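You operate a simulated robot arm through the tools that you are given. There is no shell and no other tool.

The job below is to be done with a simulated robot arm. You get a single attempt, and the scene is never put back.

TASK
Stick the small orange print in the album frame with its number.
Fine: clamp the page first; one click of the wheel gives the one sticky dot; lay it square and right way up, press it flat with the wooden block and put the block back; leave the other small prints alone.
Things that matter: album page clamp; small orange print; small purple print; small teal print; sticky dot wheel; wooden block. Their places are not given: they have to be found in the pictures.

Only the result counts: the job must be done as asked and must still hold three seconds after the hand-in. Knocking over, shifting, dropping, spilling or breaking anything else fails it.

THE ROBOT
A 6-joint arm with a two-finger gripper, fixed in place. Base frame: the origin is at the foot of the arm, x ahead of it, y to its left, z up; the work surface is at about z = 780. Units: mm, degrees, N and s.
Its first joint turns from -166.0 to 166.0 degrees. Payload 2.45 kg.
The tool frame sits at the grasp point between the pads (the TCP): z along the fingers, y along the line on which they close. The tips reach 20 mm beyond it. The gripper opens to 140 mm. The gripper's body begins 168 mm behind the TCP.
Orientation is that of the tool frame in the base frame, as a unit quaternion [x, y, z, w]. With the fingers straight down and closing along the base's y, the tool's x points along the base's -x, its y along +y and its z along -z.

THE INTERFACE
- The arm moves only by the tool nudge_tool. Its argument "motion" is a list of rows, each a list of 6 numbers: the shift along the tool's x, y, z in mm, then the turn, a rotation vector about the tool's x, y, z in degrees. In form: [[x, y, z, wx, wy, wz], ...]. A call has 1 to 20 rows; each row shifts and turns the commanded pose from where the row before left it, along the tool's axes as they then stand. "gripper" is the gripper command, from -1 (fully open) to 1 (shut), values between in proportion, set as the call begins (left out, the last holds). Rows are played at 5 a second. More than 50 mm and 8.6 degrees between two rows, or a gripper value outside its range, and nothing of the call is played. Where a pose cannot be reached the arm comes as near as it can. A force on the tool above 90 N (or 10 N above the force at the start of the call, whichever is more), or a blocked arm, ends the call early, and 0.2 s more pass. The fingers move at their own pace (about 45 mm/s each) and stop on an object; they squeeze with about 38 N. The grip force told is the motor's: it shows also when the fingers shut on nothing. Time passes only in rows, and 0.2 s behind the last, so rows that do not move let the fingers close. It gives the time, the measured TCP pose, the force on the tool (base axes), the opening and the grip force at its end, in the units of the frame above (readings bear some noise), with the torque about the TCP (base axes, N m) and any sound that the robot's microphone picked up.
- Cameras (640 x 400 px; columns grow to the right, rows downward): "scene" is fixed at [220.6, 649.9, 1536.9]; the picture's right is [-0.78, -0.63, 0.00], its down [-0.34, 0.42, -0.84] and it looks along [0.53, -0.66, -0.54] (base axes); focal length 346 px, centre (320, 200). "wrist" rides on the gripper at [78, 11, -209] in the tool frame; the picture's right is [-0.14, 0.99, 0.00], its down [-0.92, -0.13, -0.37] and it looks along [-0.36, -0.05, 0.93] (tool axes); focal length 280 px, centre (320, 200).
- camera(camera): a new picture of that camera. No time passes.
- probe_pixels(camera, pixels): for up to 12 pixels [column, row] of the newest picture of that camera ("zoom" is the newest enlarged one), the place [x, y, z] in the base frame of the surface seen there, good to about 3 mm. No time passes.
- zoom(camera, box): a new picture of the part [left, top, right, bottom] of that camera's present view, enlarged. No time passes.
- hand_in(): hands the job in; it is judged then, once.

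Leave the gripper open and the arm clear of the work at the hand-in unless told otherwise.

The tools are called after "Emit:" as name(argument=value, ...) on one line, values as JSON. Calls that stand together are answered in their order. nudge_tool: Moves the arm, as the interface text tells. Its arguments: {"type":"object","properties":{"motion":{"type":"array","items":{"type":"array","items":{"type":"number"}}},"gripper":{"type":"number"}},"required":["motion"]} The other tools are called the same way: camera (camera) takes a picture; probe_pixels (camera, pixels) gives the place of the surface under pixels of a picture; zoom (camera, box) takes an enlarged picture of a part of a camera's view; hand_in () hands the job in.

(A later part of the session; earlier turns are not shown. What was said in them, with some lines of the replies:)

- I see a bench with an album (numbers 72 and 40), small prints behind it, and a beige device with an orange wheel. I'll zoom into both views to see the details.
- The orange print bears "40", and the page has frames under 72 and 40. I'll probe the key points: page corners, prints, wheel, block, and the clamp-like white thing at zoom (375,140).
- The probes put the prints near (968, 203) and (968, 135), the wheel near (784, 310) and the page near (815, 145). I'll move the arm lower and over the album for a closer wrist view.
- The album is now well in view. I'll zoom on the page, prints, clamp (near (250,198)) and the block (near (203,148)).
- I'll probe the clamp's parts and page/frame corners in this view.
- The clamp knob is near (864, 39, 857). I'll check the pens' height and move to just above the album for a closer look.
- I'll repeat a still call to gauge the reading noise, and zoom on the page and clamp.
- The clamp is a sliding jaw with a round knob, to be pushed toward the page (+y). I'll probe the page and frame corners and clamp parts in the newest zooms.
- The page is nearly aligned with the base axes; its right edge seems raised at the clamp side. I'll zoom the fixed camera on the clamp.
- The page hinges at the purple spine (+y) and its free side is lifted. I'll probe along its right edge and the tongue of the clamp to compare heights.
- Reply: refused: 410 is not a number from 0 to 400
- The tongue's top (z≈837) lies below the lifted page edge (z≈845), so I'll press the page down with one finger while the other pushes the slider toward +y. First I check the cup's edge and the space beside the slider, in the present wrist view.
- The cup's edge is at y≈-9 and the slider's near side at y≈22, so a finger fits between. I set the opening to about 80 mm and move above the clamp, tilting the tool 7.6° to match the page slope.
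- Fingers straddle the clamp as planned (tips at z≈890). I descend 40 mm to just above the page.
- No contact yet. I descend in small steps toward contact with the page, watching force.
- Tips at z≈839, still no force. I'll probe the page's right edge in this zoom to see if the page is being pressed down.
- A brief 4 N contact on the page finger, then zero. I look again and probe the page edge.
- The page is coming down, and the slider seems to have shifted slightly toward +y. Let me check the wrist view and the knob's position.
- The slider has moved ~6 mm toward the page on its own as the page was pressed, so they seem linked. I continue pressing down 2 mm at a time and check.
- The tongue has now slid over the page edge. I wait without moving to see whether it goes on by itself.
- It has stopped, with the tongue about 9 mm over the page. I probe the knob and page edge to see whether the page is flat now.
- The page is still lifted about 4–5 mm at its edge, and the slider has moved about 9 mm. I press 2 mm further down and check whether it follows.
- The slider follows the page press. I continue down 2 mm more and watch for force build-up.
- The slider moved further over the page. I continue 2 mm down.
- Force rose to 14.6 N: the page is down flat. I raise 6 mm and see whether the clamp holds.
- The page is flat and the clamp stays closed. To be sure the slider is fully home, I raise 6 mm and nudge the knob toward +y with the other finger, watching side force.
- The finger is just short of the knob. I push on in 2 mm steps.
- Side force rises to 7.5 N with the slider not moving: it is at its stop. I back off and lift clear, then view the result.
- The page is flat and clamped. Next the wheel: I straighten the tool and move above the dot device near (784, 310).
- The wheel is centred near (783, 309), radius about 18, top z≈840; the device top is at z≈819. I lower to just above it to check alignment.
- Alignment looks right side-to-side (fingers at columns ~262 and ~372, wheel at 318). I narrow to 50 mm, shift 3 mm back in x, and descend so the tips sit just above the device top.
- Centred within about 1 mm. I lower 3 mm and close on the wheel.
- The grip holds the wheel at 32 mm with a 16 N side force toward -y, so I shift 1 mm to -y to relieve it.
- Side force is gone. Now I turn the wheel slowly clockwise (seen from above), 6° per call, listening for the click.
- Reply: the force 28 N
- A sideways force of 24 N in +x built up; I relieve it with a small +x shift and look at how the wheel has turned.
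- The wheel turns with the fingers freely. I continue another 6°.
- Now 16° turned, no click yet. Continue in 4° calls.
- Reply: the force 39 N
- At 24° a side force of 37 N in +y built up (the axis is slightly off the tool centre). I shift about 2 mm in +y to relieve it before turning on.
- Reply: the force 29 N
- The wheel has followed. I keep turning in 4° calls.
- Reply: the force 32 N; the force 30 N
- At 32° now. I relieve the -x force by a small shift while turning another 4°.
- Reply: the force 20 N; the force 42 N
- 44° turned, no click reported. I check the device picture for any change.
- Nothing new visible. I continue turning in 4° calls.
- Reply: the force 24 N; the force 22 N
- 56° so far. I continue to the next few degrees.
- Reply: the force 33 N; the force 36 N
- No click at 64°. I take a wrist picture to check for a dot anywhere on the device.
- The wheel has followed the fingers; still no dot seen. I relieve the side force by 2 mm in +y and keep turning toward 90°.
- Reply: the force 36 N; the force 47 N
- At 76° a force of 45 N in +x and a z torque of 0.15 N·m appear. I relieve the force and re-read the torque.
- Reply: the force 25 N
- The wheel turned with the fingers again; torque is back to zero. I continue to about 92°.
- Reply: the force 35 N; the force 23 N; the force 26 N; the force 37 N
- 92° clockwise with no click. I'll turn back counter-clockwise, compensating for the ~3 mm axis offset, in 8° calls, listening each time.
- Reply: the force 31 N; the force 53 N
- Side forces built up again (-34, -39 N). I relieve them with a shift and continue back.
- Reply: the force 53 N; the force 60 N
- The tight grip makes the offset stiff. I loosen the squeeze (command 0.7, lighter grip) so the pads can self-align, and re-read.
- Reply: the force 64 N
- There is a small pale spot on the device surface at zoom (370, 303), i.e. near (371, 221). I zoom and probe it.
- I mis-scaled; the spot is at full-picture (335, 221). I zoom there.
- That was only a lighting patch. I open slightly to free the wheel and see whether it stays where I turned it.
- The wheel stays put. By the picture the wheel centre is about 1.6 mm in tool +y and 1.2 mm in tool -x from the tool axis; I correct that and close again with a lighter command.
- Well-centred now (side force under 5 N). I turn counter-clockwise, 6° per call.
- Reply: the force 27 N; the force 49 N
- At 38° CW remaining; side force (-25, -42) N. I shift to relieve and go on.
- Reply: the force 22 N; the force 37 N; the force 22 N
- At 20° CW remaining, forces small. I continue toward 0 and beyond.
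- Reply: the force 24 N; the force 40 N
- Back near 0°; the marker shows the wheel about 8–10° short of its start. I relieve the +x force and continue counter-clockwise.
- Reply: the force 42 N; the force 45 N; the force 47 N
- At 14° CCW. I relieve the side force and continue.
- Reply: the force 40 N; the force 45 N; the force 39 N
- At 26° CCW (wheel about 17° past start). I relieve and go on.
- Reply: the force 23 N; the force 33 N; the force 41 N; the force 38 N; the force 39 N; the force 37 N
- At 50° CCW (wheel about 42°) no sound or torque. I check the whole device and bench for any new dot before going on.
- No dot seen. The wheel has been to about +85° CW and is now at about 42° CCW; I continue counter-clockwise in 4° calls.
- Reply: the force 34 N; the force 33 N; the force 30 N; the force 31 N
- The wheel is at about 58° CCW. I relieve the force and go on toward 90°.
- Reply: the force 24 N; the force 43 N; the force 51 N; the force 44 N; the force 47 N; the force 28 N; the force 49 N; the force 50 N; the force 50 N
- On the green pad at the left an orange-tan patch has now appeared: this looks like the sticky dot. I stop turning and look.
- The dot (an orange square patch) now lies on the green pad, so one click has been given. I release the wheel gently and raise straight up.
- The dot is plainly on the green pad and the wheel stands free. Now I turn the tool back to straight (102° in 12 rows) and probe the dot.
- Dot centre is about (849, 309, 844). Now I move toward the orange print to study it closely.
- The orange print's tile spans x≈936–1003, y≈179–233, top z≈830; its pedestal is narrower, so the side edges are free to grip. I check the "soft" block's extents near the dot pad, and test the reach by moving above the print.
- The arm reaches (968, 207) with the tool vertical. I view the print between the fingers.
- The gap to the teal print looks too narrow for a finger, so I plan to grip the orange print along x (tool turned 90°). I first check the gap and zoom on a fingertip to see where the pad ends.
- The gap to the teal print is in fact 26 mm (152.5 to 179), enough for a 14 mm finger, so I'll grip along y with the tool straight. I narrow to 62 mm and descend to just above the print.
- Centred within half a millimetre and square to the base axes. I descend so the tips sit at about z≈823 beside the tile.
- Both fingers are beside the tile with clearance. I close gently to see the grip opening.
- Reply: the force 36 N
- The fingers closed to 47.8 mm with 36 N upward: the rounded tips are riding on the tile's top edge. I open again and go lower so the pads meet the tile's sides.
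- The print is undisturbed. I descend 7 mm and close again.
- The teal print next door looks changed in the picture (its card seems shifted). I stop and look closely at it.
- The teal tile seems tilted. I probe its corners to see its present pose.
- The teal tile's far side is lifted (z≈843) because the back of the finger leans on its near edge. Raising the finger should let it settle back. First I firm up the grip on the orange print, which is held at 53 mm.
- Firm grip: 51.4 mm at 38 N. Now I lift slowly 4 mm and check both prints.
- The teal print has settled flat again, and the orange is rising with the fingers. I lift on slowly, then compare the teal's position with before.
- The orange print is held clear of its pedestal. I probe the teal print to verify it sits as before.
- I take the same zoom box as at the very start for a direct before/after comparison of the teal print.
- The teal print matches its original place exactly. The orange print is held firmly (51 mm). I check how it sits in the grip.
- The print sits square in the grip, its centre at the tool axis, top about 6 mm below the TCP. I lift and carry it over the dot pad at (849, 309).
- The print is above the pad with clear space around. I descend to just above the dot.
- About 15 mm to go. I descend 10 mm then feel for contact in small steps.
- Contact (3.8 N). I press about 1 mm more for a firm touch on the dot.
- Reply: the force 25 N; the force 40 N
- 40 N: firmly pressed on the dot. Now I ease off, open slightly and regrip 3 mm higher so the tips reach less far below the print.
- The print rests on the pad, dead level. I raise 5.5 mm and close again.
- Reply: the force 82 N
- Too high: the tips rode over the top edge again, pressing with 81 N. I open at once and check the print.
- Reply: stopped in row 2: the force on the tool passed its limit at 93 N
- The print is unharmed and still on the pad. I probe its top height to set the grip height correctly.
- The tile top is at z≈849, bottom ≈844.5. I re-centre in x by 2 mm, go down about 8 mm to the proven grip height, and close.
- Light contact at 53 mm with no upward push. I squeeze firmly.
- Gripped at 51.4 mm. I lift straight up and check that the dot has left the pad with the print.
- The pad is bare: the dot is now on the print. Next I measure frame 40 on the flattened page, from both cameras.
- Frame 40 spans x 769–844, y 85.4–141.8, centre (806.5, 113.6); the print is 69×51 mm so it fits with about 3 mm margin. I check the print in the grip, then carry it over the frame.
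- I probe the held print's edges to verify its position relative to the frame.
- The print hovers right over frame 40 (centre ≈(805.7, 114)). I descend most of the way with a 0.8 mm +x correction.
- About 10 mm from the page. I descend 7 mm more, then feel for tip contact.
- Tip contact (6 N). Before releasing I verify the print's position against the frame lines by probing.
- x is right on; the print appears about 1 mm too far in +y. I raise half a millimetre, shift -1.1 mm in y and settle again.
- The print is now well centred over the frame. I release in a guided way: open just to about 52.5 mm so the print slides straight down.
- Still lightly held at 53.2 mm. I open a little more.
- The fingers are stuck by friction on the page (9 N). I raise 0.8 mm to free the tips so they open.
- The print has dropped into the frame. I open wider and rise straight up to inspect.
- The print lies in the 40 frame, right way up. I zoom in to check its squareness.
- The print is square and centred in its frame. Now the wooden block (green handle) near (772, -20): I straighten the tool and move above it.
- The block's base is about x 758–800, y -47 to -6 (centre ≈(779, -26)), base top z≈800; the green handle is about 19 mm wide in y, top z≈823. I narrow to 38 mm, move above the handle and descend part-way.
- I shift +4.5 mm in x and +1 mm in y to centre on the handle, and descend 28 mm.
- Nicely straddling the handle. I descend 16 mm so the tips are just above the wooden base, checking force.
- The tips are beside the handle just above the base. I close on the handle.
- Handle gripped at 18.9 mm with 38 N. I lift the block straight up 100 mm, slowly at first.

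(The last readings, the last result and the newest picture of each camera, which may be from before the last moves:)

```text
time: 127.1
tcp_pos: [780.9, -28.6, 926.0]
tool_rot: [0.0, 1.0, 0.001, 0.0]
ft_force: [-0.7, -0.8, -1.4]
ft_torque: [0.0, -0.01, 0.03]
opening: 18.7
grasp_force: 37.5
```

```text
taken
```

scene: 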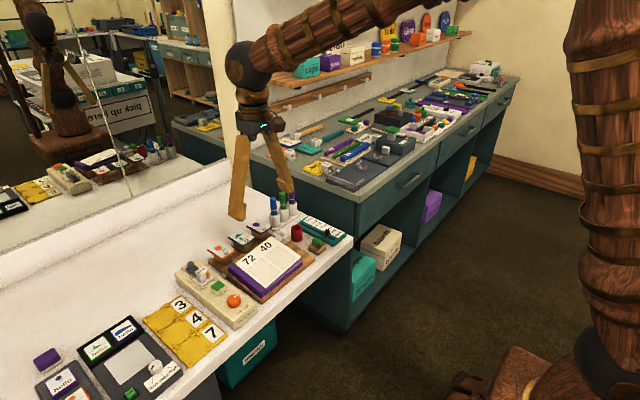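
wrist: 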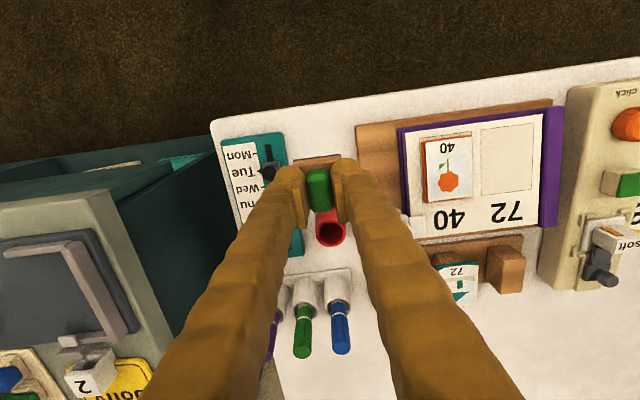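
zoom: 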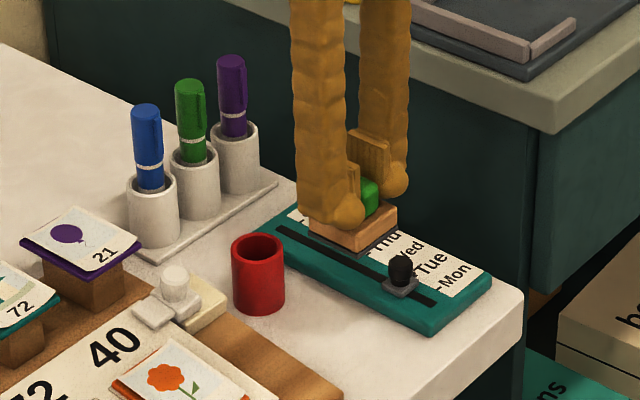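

The block is lifted cleanly with its dark base. I carry it over the print and tilt to match the page slope.

Emit:
nudge_tool(motion=[[-7, 47.4, 0, 0, 0, 0], [-7, 47.4, 0, 0, 0, 0], [-7, 47.4, 0, 0, 0, 0], [0, 0, 0, 0, -7.6, 0], [0, 0, 0, 0, 0, 0], [0, 0, 0, 0, 0, 0]])

Emit:
camera(camera="wrist")

Emit:
zoom(camera="scene", box=[235, 195, 315, 285])

```text
time: 128.5
tcp_pos: [803.0, 114.6, 925.6]
tool_rot: [0.0, 0.998, 0.001, 0.066]
ft_force: [0.0, -0.6, -1.9]
ft_torque: [-0.03, 0.01, -0.01]
opening: 18.7
grasp_force: 37.9
```

```text
taken
```

wrist: 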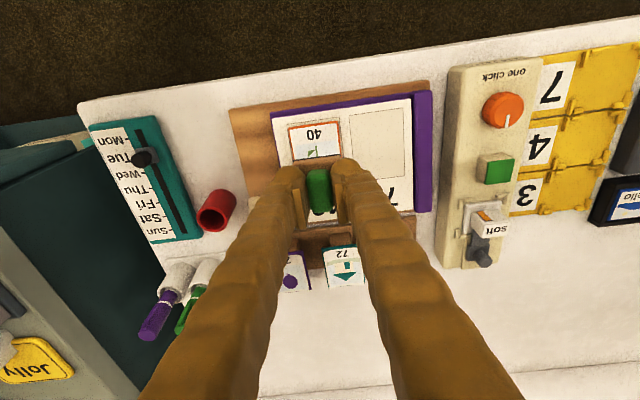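

```text
4.44 times, centred on (275, 240) of scene
```

zoom: 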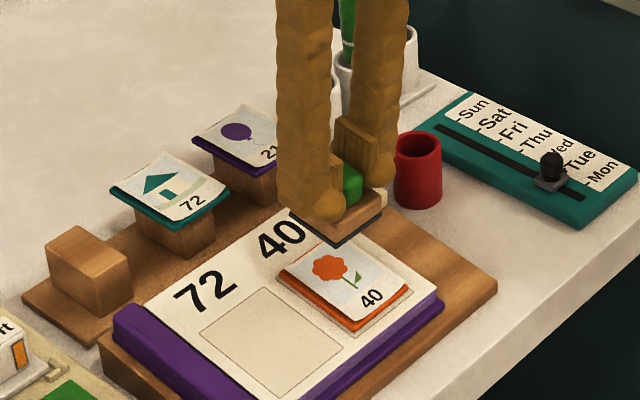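

The block hovers over the print. I descend 44 mm, then press down gently in small steps.

Emit:
nudge_tool(motion=[[3.9, -0.6, 21.8, 0, 0, 0], [2.9, 0, 21.8, 0, 0, 0], [0, 0, 0, 0, 0, 0], [0, 0, 0, 0, 0, 0]])

Emit:
zoom(camera="scene", box=[245, 225, 315, 285])

```text
time: 129.5
tcp_pos: [801.3, 115.1, 880.0]
tool_rot: [0.0, 0.998, 0.0, 0.066]
ft_force: [-0.6, 0.1, -1.2]
ft_torque: [0.02, -0.02, 0.0]
opening: 18.7
grasp_force: 38.2
```

```text
6.67 times, centred on (280, 255) of scene
```

zoom: 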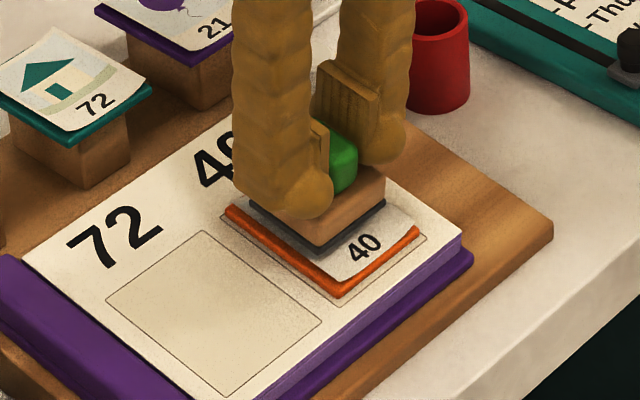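

Emit:
nudge_tool(motion=[[0.26, -0.5, 2, 0, 0, 0], [0.26, 0, 2, 0, 0, 0], [0, 0, 0, 0, 0, 0]])

Emit:
nudge_tool(motion=[[0.13, 0, 1, 0, 0, 0], [0, 0, 0, 0, 0, 0]])

Emit:
nudge_tool(motion=[[0.13, 0, 1, 0, 0, 0], [0, 0, 0, 0, 0, 0]])

Emit:
nudge_tool(motion=[[0.13, 0, 1, 0, 0, 0], [0, 0, 0, 0, 0, 0]])

```text
time: 130.3
tcp_pos: [800.7, 114.0, 876.5]
tool_rot: [-0.001, 0.998, 0.0, 0.066]
ft_force: [0.2, -0.1, -1.8]
ft_torque: [0.01, 0.02, 0.01]
opening: 18.6
grasp_force: 37.6
```

```text
time: 130.9
tcp_pos: [802.5, 113.8, 876.0]
tool_rot: [0.0, 0.998, 0.001, 0.066]
ft_force: [0.3, -0.4, -1.4]
ft_torque: [-0.01, 0.01, -0.01]
opening: 18.8
grasp_force: 38.4
```

```text
time: 131.5
tcp_pos: [800.3, 113.6, 873.5]
tool_rot: [0.0, 0.998, 0.001, 0.066]
ft_force: [0.4, -0.9, -2.0]
ft_torque: [-0.04, 0.02, 0.01]
opening: 18.6
grasp_force: 37.6
```

```text
time: 132.1
tcp_pos: [801.0, 113.9, 872.3]
tool_rot: [0.0, 0.998, 0.001, 0.067]
ft_force: [0.0, 0.3, -1.3]
ft_torque: [0.04, 0.02, 0.0]
opening: 18.8
grasp_force: 37.6
```

Emit:
nudge_tool(motion=[[0.13, 0, 1, 0, 0, 0], [0, 0, 0, 0, 0, 0]])

Emit:
nudge_tool(motion=[[0.13, 0, 1, 0, 0, 0], [0, 0, 0, 0, 0, 0]])

Emit:
nudge_tool(motion=[[0.13, 0, 1, 0, 0, 0], [0, 0, 0, 0, 0, 0]])

```text
time: 132.7
tcp_pos: [802.2, 112.7, 872.6]
tool_rot: [0.0, 0.998, 0.001, 0.066]
ft_force: [-0.7, -0.4, -1.8]
ft_torque: [-0.01, -0.01, -0.01]
opening: 18.5
grasp_force: 37.9
```

```text
time: 133.3
tcp_pos: [801.1, 113.0, 871.9]
tool_rot: [0.0, 0.998, 0.0, 0.067]
ft_force: [-0.7, -0.3, -2.4]
ft_torque: [0.02, 0.0, -0.01]
opening: 18.7
grasp_force: 37.6
```

```text
time: 133.9
tcp_pos: [800.8, 112.4, 869.6]
tool_rot: [0.0, 0.998, 0.001, 0.066]
ft_force: [-0.1, -0.1, 2.9]
ft_torque: [-0.02, -0.12, 0.0]
opening: 18.6
grasp_force: 38.0
```

Contact begins (about 5 N). I press on in 0.7 mm steps up to about 25–30 N.

Emit:
nudge_tool(motion=[[0.1, 0, 0.7, 0, 0, 0], [0, 0, 0, 0, 0, 0]])

Emit:
nudge_tool(motion=[[0.1, 0, 0.7, 0, 0, 0], [0, 0, 0, 0, 0, 0]])

Emit:
zoom(camera="scene", box=[245, 225, 315, 285])

```text
time: 134.5
tcp_pos: [800.4, 113.3, 870.4]
tool_rot: [0.0, 0.998, 0.001, 0.066]
ft_force: [-7.4, -0.9, 26.8]
ft_torque: [0.02, -0.07, 0.04]
opening: 18.8
grasp_force: 37.4
```

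```text
time: 135.1
tcp_pos: [800.6, 112.7, 869.5]
tool_rot: [0.0, 0.998, 0.002, 0.068]
ft_force: [-7.2, -4.8, 39.9]
ft_torque: [-0.05, -0.15, -0.05]
opening: 18.9
grasp_force: 37.7
```

```text
6.67 times, centred on (280, 255) of scene
```

zoom: 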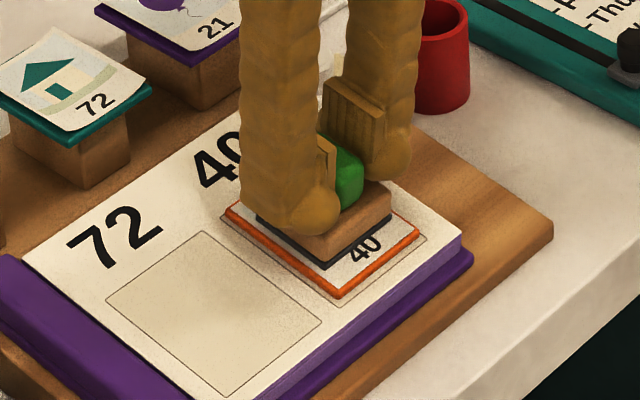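

The card has gone flat under 40 N. I hold for a moment, then ease off and lift the block.

Emit:
nudge_tool(motion=[[0, 0, 0, 0, 0, 0], [0, 0, 0, 0, 0, 0], [0, 0, 0, 0, 0, 0], [0, 0, 0, 0, 0, 0], [0, 0, 0, 0, 0, 0]])

Emit:
nudge_tool(motion=[[-0.13, 0, -1, 0, 0, 0], [-0.26, 0, -2, 0, 0, 0], [-0.66, 0, -5, 0, 0, 0], [-2.6, 0, -20, 0, 0, 0], [-3.97, 0, -30, 0, 0, 0], [0, 0, 0, 0, 0, 0], [0, 0, 0, 0, 0, 0]])

Emit:
zoom(camera="scene", box=[245, 225, 315, 285])

```text
time: 136.3
tcp_pos: [799.3, 113.2, 869.0]
tool_rot: [0.0, 0.998, 0.0, 0.067]
ft_force: [-2.9, 0.0, 40.8]
ft_torque: [0.0, -0.33, -0.01]
opening: 18.6
grasp_force: 37.8
```

```text
time: 137.9
tcp_pos: [801.3, 111.8, 927.5]
tool_rot: [0.0, 0.998, 0.001, 0.066]
ft_force: [0.7, 0.0, -1.7]
ft_torque: [-0.01, 0.04, 0.0]
opening: 18.6
grasp_force: 38.2
```

```text
6.67 times, centred on (280, 255) of scene
```

zoom: 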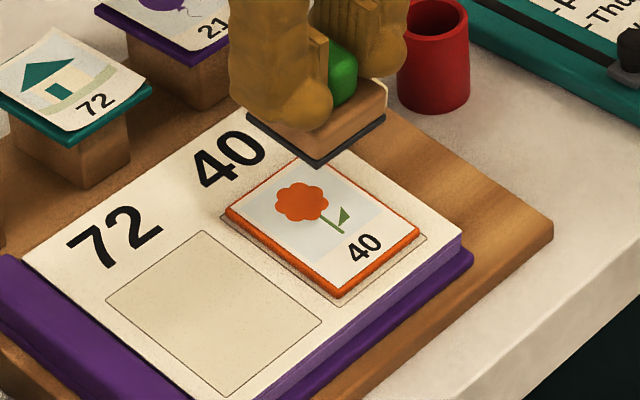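

The print is now flat and square in its frame. I take the block back: straighten the tool and move back above its original place by the exact reverse displacement.

Emit:
nudge_tool(motion=[[0, 0, 0, 0, 7.6, 0], [6.64, -46.8, 0, 0, 0, 0], [6.64, -46.8, 0, 0, 0, 0], [6.65, -46.85, 0, 0, 0, 0], [0, 0, 0, 0, 0, 0], [0, 0, 0, 0, 0, 0]])

Emit:
nudge_tool(motion=[[0, 0, 40, 0, 0, 0], [0, 0, 40, 0, 0, 0], [0, 0, 10, 0, 0, 0], [0, 0, 0, 0, 0, 0], [0, 0, 0, 0, 0, 0]])

Emit:
zoom(camera="scene", box=[285, 205, 345, 260])

Emit:
zoom(camera="wrist", box=[250, 130, 390, 220])

```text
time: 139.3
tcp_pos: [782.1, -29.4, 924.3]
tool_rot: [0.0, 1.0, 0.001, 0.0]
ft_force: [0.3, 0.3, -1.3]
ft_torque: [0.0, 0.02, -0.02]
opening: 18.7
grasp_force: 38.0
```

```text
time: 140.5
tcp_pos: [782.5, -28.4, 835.7]
tool_rot: [0.0, 1.0, 0.001, -0.001]
ft_force: [0.1, -0.2, -1.5]
ft_torque: [0.0, 0.0, 0.01]
opening: 18.6
grasp_force: 37.6
```

```text
7.27 times, centred on (315, 232) of scene
```

zoom: 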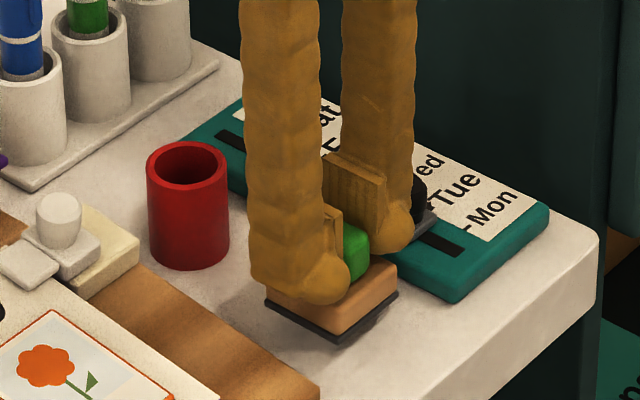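

```text
4.44 times, centred on (320, 175) of wrist
```

zoom: 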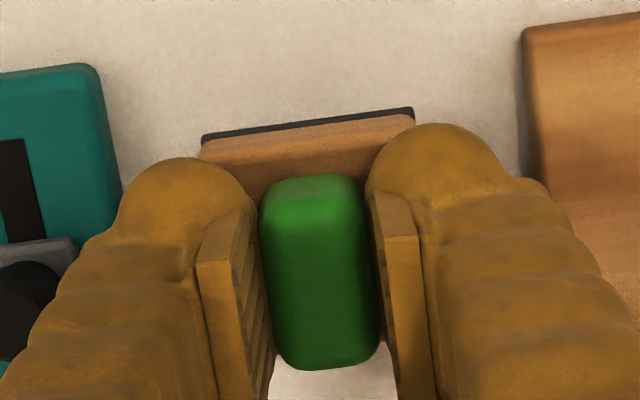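

Readings show x about 2 mm further than at pick-up (782.3 vs 780.2), and the picture agrees. I correct -2.3 mm in x, and descend 9 mm to compare with the original view.

Emit:
nudge_tool(motion=[[2.3, 0.4, 0, 0, 0, 0], [0, 0, 9, 0, 0, 0], [0, 0, 0, 0, 0, 0], [0, 0, 0, 0, 0, 0]])

Emit:
zoom(camera="scene", box=[285, 205, 345, 260])

Emit:
zoom(camera="wrist", box=[250, 130, 390, 220])

```text
time: 141.5
tcp_pos: [779.0, -27.3, 827.4]
tool_rot: [0.0, 1.0, 0.001, 0.0]
ft_force: [0.1, -0.2, -1.0]
ft_torque: [0.03, 0.0, 0.0]
opening: 18.5
grasp_force: 38.1
```

```text
7.27 times, centred on (315, 232) of scene
```

zoom: 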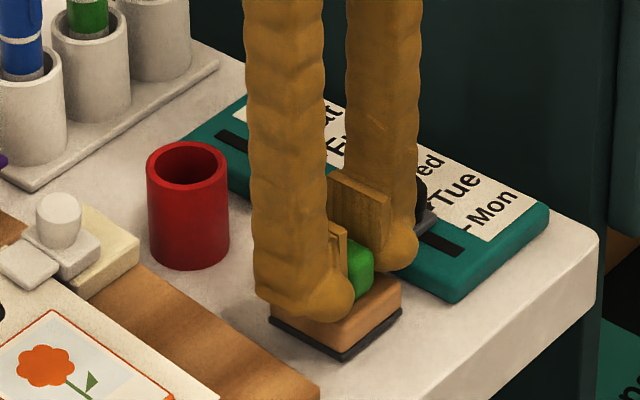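

```text
4.44 times, centred on (320, 175) of wrist
```

zoom: 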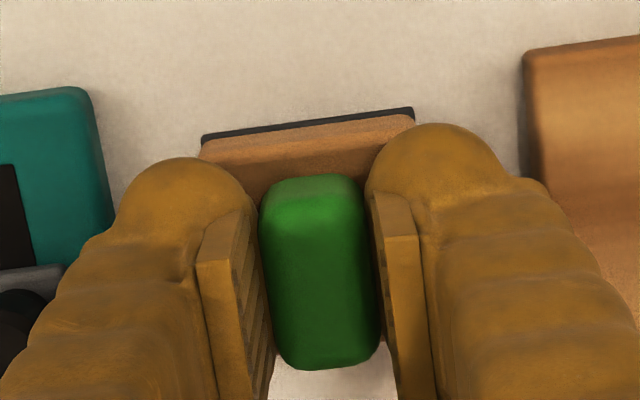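

The block matches its original footprint in the fixed camera within about half a millimetre. I lower it in 1 mm steps to contact.

Emit:
nudge_tool(motion=[[-0.3, -0.2, 1.5, 0, 0, 0], [0, 0, 0, 0, 0, 0]])

Emit:
nudge_tool(motion=[[0, 0, 1, 0, 0, 0], [0, 0, 0, 0, 0, 0]])

Emit:
nudge_tool(motion=[[0, 0, 0.7, 0, 0, 0], [0, 0, 0, 0, 0, 0]])

```text
time: 142.1
tcp_pos: [779.0, -27.1, 825.8]
tool_rot: [0.0, 1.0, 0.001, 0.0]
ft_force: [-0.5, 0.6, -1.4]
ft_torque: [0.03, -0.02, -0.06]
opening: 18.8
grasp_force: 38.2
```

```text
time: 142.7
tcp_pos: [778.9, -27.1, 824.8]
tool_rot: [0.0, 1.0, 0.001, 0.0]
ft_force: [0.4, 0.5, -0.7]
ft_torque: [0.03, 0.0, 0.0]
opening: 18.4
grasp_force: 38.1
```

```text
time: 143.3
tcp_pos: [778.6, -28.2, 825.7]
tool_rot: [0.0, 1.0, 0.002, 0.001]
ft_force: [-0.2, 0.5, -2.3]
ft_torque: [0.05, 0.01, 0.01]
opening: 18.7
grasp_force: 38.3
```

Emit:
nudge_tool(motion=[[0, 0, 0.7, 0, 0, 0], [0, 0, 0, 0, 0, 0]])

Emit:
nudge_tool(motion=[[0, 0, 0.7, 0, 0, 0], [0, 0, 0, 0, 0, 0]])

Emit:
zoom(camera="scene", box=[285, 205, 345, 260])

```text
time: 143.9
tcp_pos: [778.5, -29.2, 824.2]
tool_rot: [0.0, 1.0, 0.001, 0.0]
ft_force: [-0.8, -0.1, -2.1]
ft_torque: [-0.02, 0.03, -0.03]
opening: 18.8
grasp_force: 38.1
```

```text
time: 144.5
tcp_pos: [779.9, -27.6, 824.2]
tool_rot: [0.0, 1.0, 0.001, 0.0]
ft_force: [-0.2, -0.7, -1.8]
ft_torque: [0.01, -0.01, 0.01]
opening: 18.8
grasp_force: 38.3
```

```text
7.27 times, centred on (315, 232) of scene
```

zoom: 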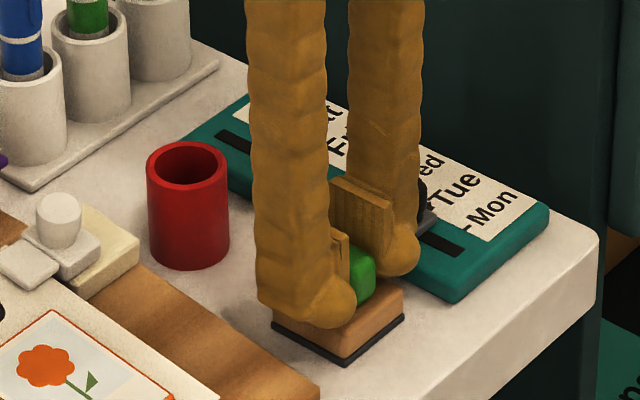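

Emit:
nudge_tool(motion=[[-0.4, 0, 0.6, 0, 0, 0], [0, 0, 0, 0, 0, 0]])

Emit:
nudge_tool(motion=[[0, 0, 0.6, 0, 0, 0], [0, 0, 0, 0, 0, 0]])

Emit:
nudge_tool(motion=[[0, 0, 0.6, 0, 0, 0], [0, 0, 0, 0, 0, 0]])

```text
time: 145.1
tcp_pos: [778.7, -29.4, 824.1]
tool_rot: [0.0, 1.0, 0.001, 0.0]
ft_force: [-1.6, 0.7, 3.4]
ft_torque: [-0.06, 0.14, -0.04]
opening: 18.5
grasp_force: 38.6
```

```text
time: 145.7
tcp_pos: [779.4, -28.2, 823.7]
tool_rot: [-0.001, 1.0, 0.0, 0.0]
ft_force: [-6.8, -2.6, 21.4]
ft_torque: [-0.05, 0.76, 0.03]
opening: 18.4
grasp_force: 37.8
```

```text
time: 146.3
tcp_pos: [778.4, -27.7, 822.5]
tool_rot: [0.0, 1.0, 0.001, 0.0]
ft_force: [-13.7, -4.3, 41.2]
ft_torque: [-0.05, 0.43, 0.06]
opening: 18.5
grasp_force: 37.8
```

The block is down (41 N). I ease up about 1 mm and open the fingers.

Emit:
nudge_tool(motion=[[0, 0, -0.9, 0, 0, 0], [0, 0, 0, 0, 0, 0]])

Emit:
nudge_tool(motion=[[0, 0, 0, 0, 0, 0], [0, 0, 0, 0, 0, 0], [0, 0, 0, 0, 0, 0]], gripper=0.5)

Emit:
zoom(camera="scene", box=[285, 205, 345, 260])

Emit:
zoom(camera="wrist", box=[250, 130, 390, 220])

```text
time: 146.9
tcp_pos: [779.5, -27.9, 824.2]
tool_rot: [0.0, 1.0, 0.001, 0.0]
ft_force: [-3.0, -3.0, 23.3]
ft_torque: [-0.02, -0.16, 0.02]
opening: 19.0
grasp_force: 37.9
```

```text
time: 147.7
tcp_pos: [779.9, -27.5, 822.8]
tool_rot: [0.001, 1.0, 0.001, 0.0]
ft_force: [-0.3, 0.4, 0.3]
ft_torque: [0.02, -0.02, 0.02]
opening: 34.8
grasp_force: 0.1
```

```text
7.27 times, centred on (315, 232) of scene
```

zoom: 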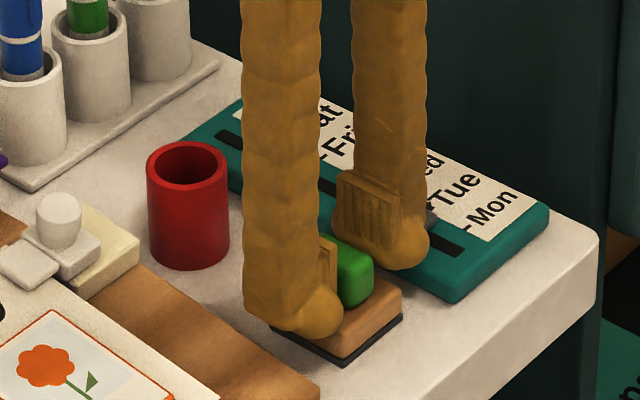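

```text
4.44 times, centred on (320, 175) of wrist
```

zoom: 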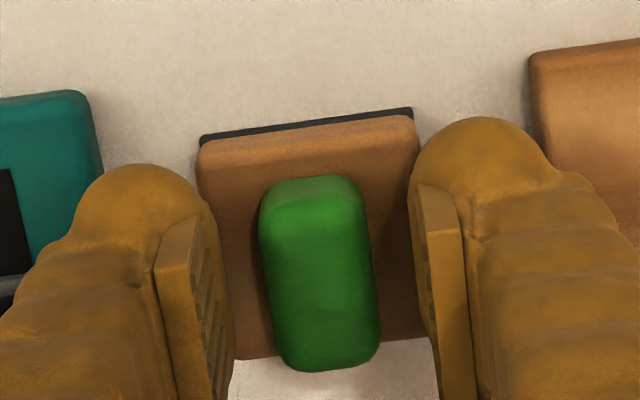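

The block sits where it was. I raise straight up clear of it and look at the whole scene.

Emit:
nudge_tool(motion=[[0, 0, -10, 0, 0, 0], [0, 0, -30, 0, 0, 0], [0, 0, -40, 0, 0, 0], [0, 0, -40, 0, 0, 0], [0, 0, -40, 0, 0, 0], [0, 0, -40, 0, 0, 0], [0, 0, 0, 0, 0, 0], [0, 0, 0, 0, 0, 0]])

Emit:
camera(camera="wrist")

Emit:
zoom(camera="scene", box=[285, 205, 345, 260])

Emit:
zoom(camera="scene", box=[225, 225, 310, 302])

```text
time: 149.5
tcp_pos: [779.1, -31.2, 1020.2]
tool_rot: [0.0, 1.0, 0.001, 0.0]
ft_force: [0.2, 0.2, -0.2]
ft_torque: [0.01, 0.01, 0.0]
opening: 35.0
grasp_force: 0.0
```

```text
taken
```

wrist: 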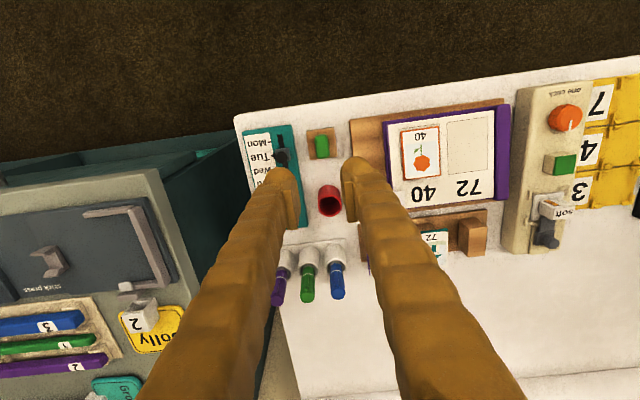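

```text
7.27 times, centred on (315, 232) of scene
```

zoom: 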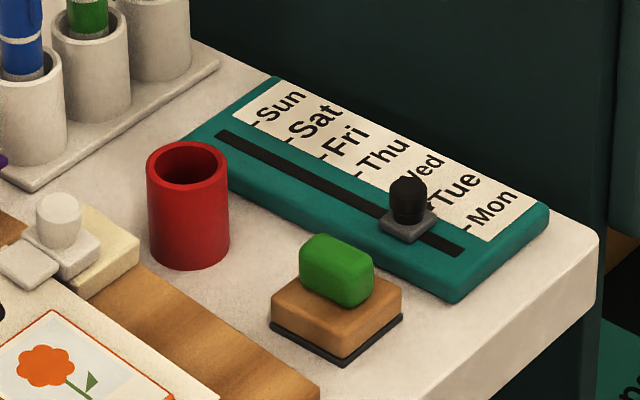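

```text
5.19 times, centred on (268, 264) of scene
```

zoom: 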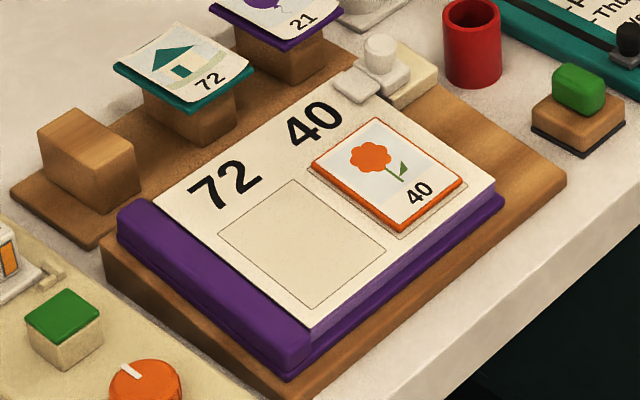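

Everything else looks in place. I check the print's position in the frame from above.

Emit:
zoom(camera="wrist", box=[385, 105, 515, 215])

Emit:
zoom(camera="scene", box=[270, 245, 310, 275])

```text
3.64 times, centred on (450, 160) of wrist
```

zoom: 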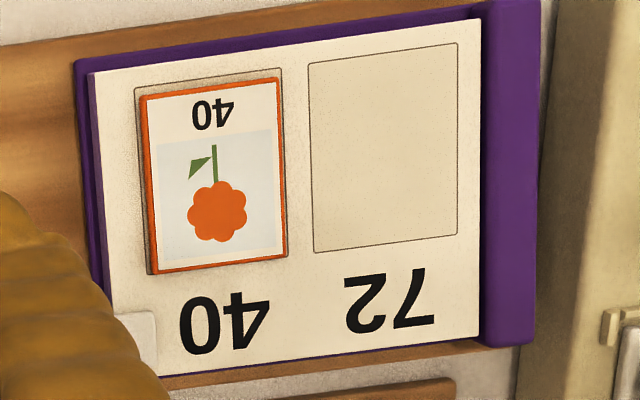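

```text
13.33 times, centred on (290, 260) of scene
```

zoom: 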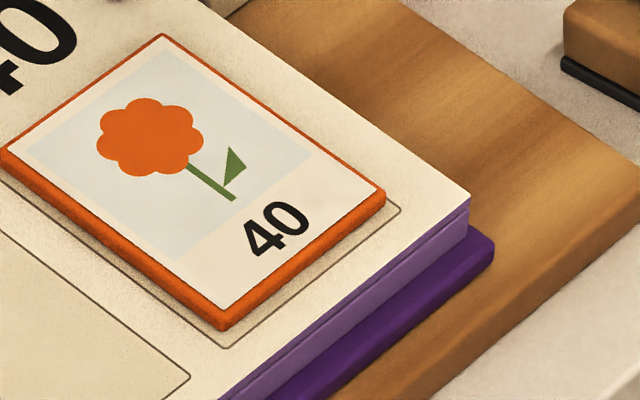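

The print is parallel to the frame, inside it on all sides, flat and upright; clamp closed, block back, other prints untouched, pad bare. I raise the arm further and open the gripper fully.

Emit:
nudge_tool(motion=[[0, 10, -40, 0, 0, 0], [0, 20, -40, 0, 0, 0], [0, 30, -40, 0, 0, 0], [0, 30, -30, 0, 0, 0], [0, 0, 0, 0, 0, 0], [0, 0, 0, 0, 0, 0], [0, 0, 0, 0, 0, 0]], gripper=-1)

Emit:
camera(camera="scene")

Emit:
camera(camera="wrist")

```text
time: 151.1
tcp_pos: [781.6, 61.3, 1173.2]
tool_rot: [0.0, 1.0, 0.0, 0.0]
ft_force: [-0.7, 0.4, 0.2]
ft_torque: [0.02, -0.02, -0.02]
opening: 140.0
grasp_force: 0.0
```

```text
taken
```

scene: 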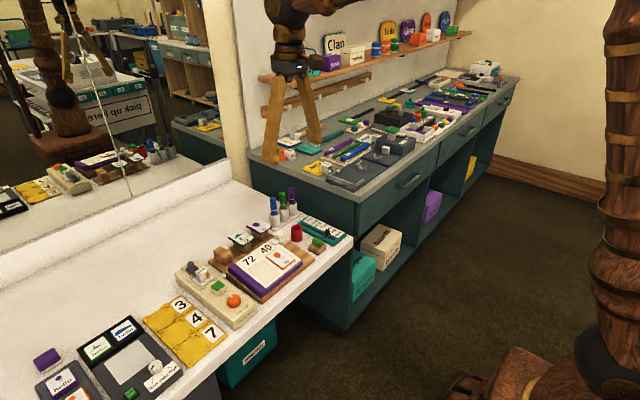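

```text
taken
```

wrist: 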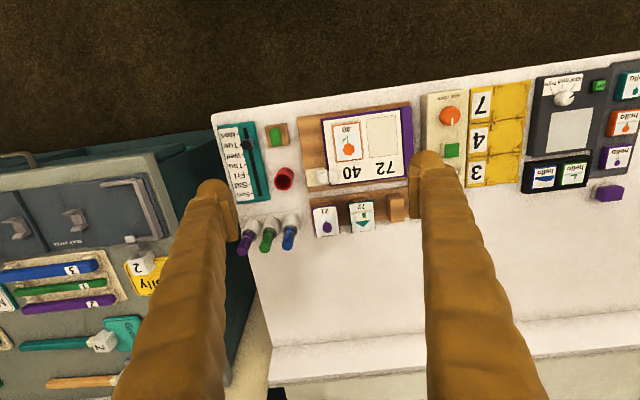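

One last check of the page and print heights before handing in.

Emit:
zoom(camera="scene", box=[230, 230, 320, 295])

Emit:
zoom(camera="wrist", box=[300, 100, 420, 210])

Emit:
probe_pixels(camera="zoom", pixels=[[180, 90], [265, 80], [190, 205], [275, 195], [230, 140], [135, 70], [380, 60], [400, 255], [150, 230], [110, 260]])

```text
6.15 times, centred on (275, 262) of scene
```

zoom: 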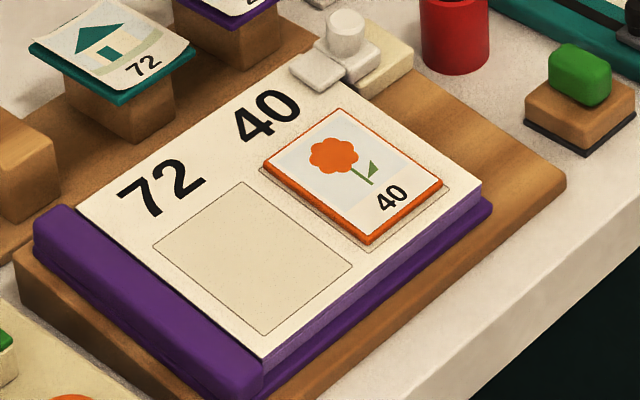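

```text
3.64 times, centred on (360, 155) of wrist
```

zoom: 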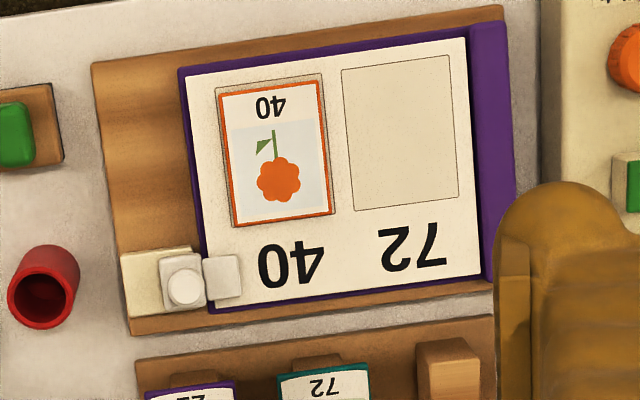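

```text
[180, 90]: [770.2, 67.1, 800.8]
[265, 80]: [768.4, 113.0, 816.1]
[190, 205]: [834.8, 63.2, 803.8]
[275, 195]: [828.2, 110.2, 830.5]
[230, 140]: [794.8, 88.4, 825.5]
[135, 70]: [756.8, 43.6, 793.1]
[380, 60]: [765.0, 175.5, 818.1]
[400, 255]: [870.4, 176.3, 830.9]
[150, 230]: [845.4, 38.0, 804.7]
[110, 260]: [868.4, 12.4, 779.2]
```

The orange print is flat, square and upright in frame 40. The page is clamped, the block is back in its place, the other prints sit where they were, the gripper is open and the arm is clear. I hand in.

Emit:
hand_in()

```text
The job is handed in.
```

The small orange print is stuck in frame 40, flat, square and the right way up. I handed the job in, and no verdict came back.

- **Clamp:** I pressed the page down and the clamp slid over its edge by itself. I then pushed the knob, and it was already at its stop.
- **Sticky dot:** The wheel gave one dot, which came off the pad with the print. I never heard a click, so I turned the wheel about 90° one way first, which gave nothing. The dot appeared at about 90° the other way.
- **Print:** The tips of the fingers reach below the print, so it dropped the last 9 mm or so into the frame. It landed about 3 mm inside the frame lines on all sides.
- **Wooden block:** I pressed the print with about 40 N and its curled card went flat. The block is back where it stood, to within about a millimetre.
- **Teal print:** While I was picking up the orange print, the back of a finger leaned on the teal print next to it and tipped it by roughly 14°. It settled back when I lifted, and it matches the first pictures. I did not touch the purple print.

The gripper is open and the arm is clear of the work.
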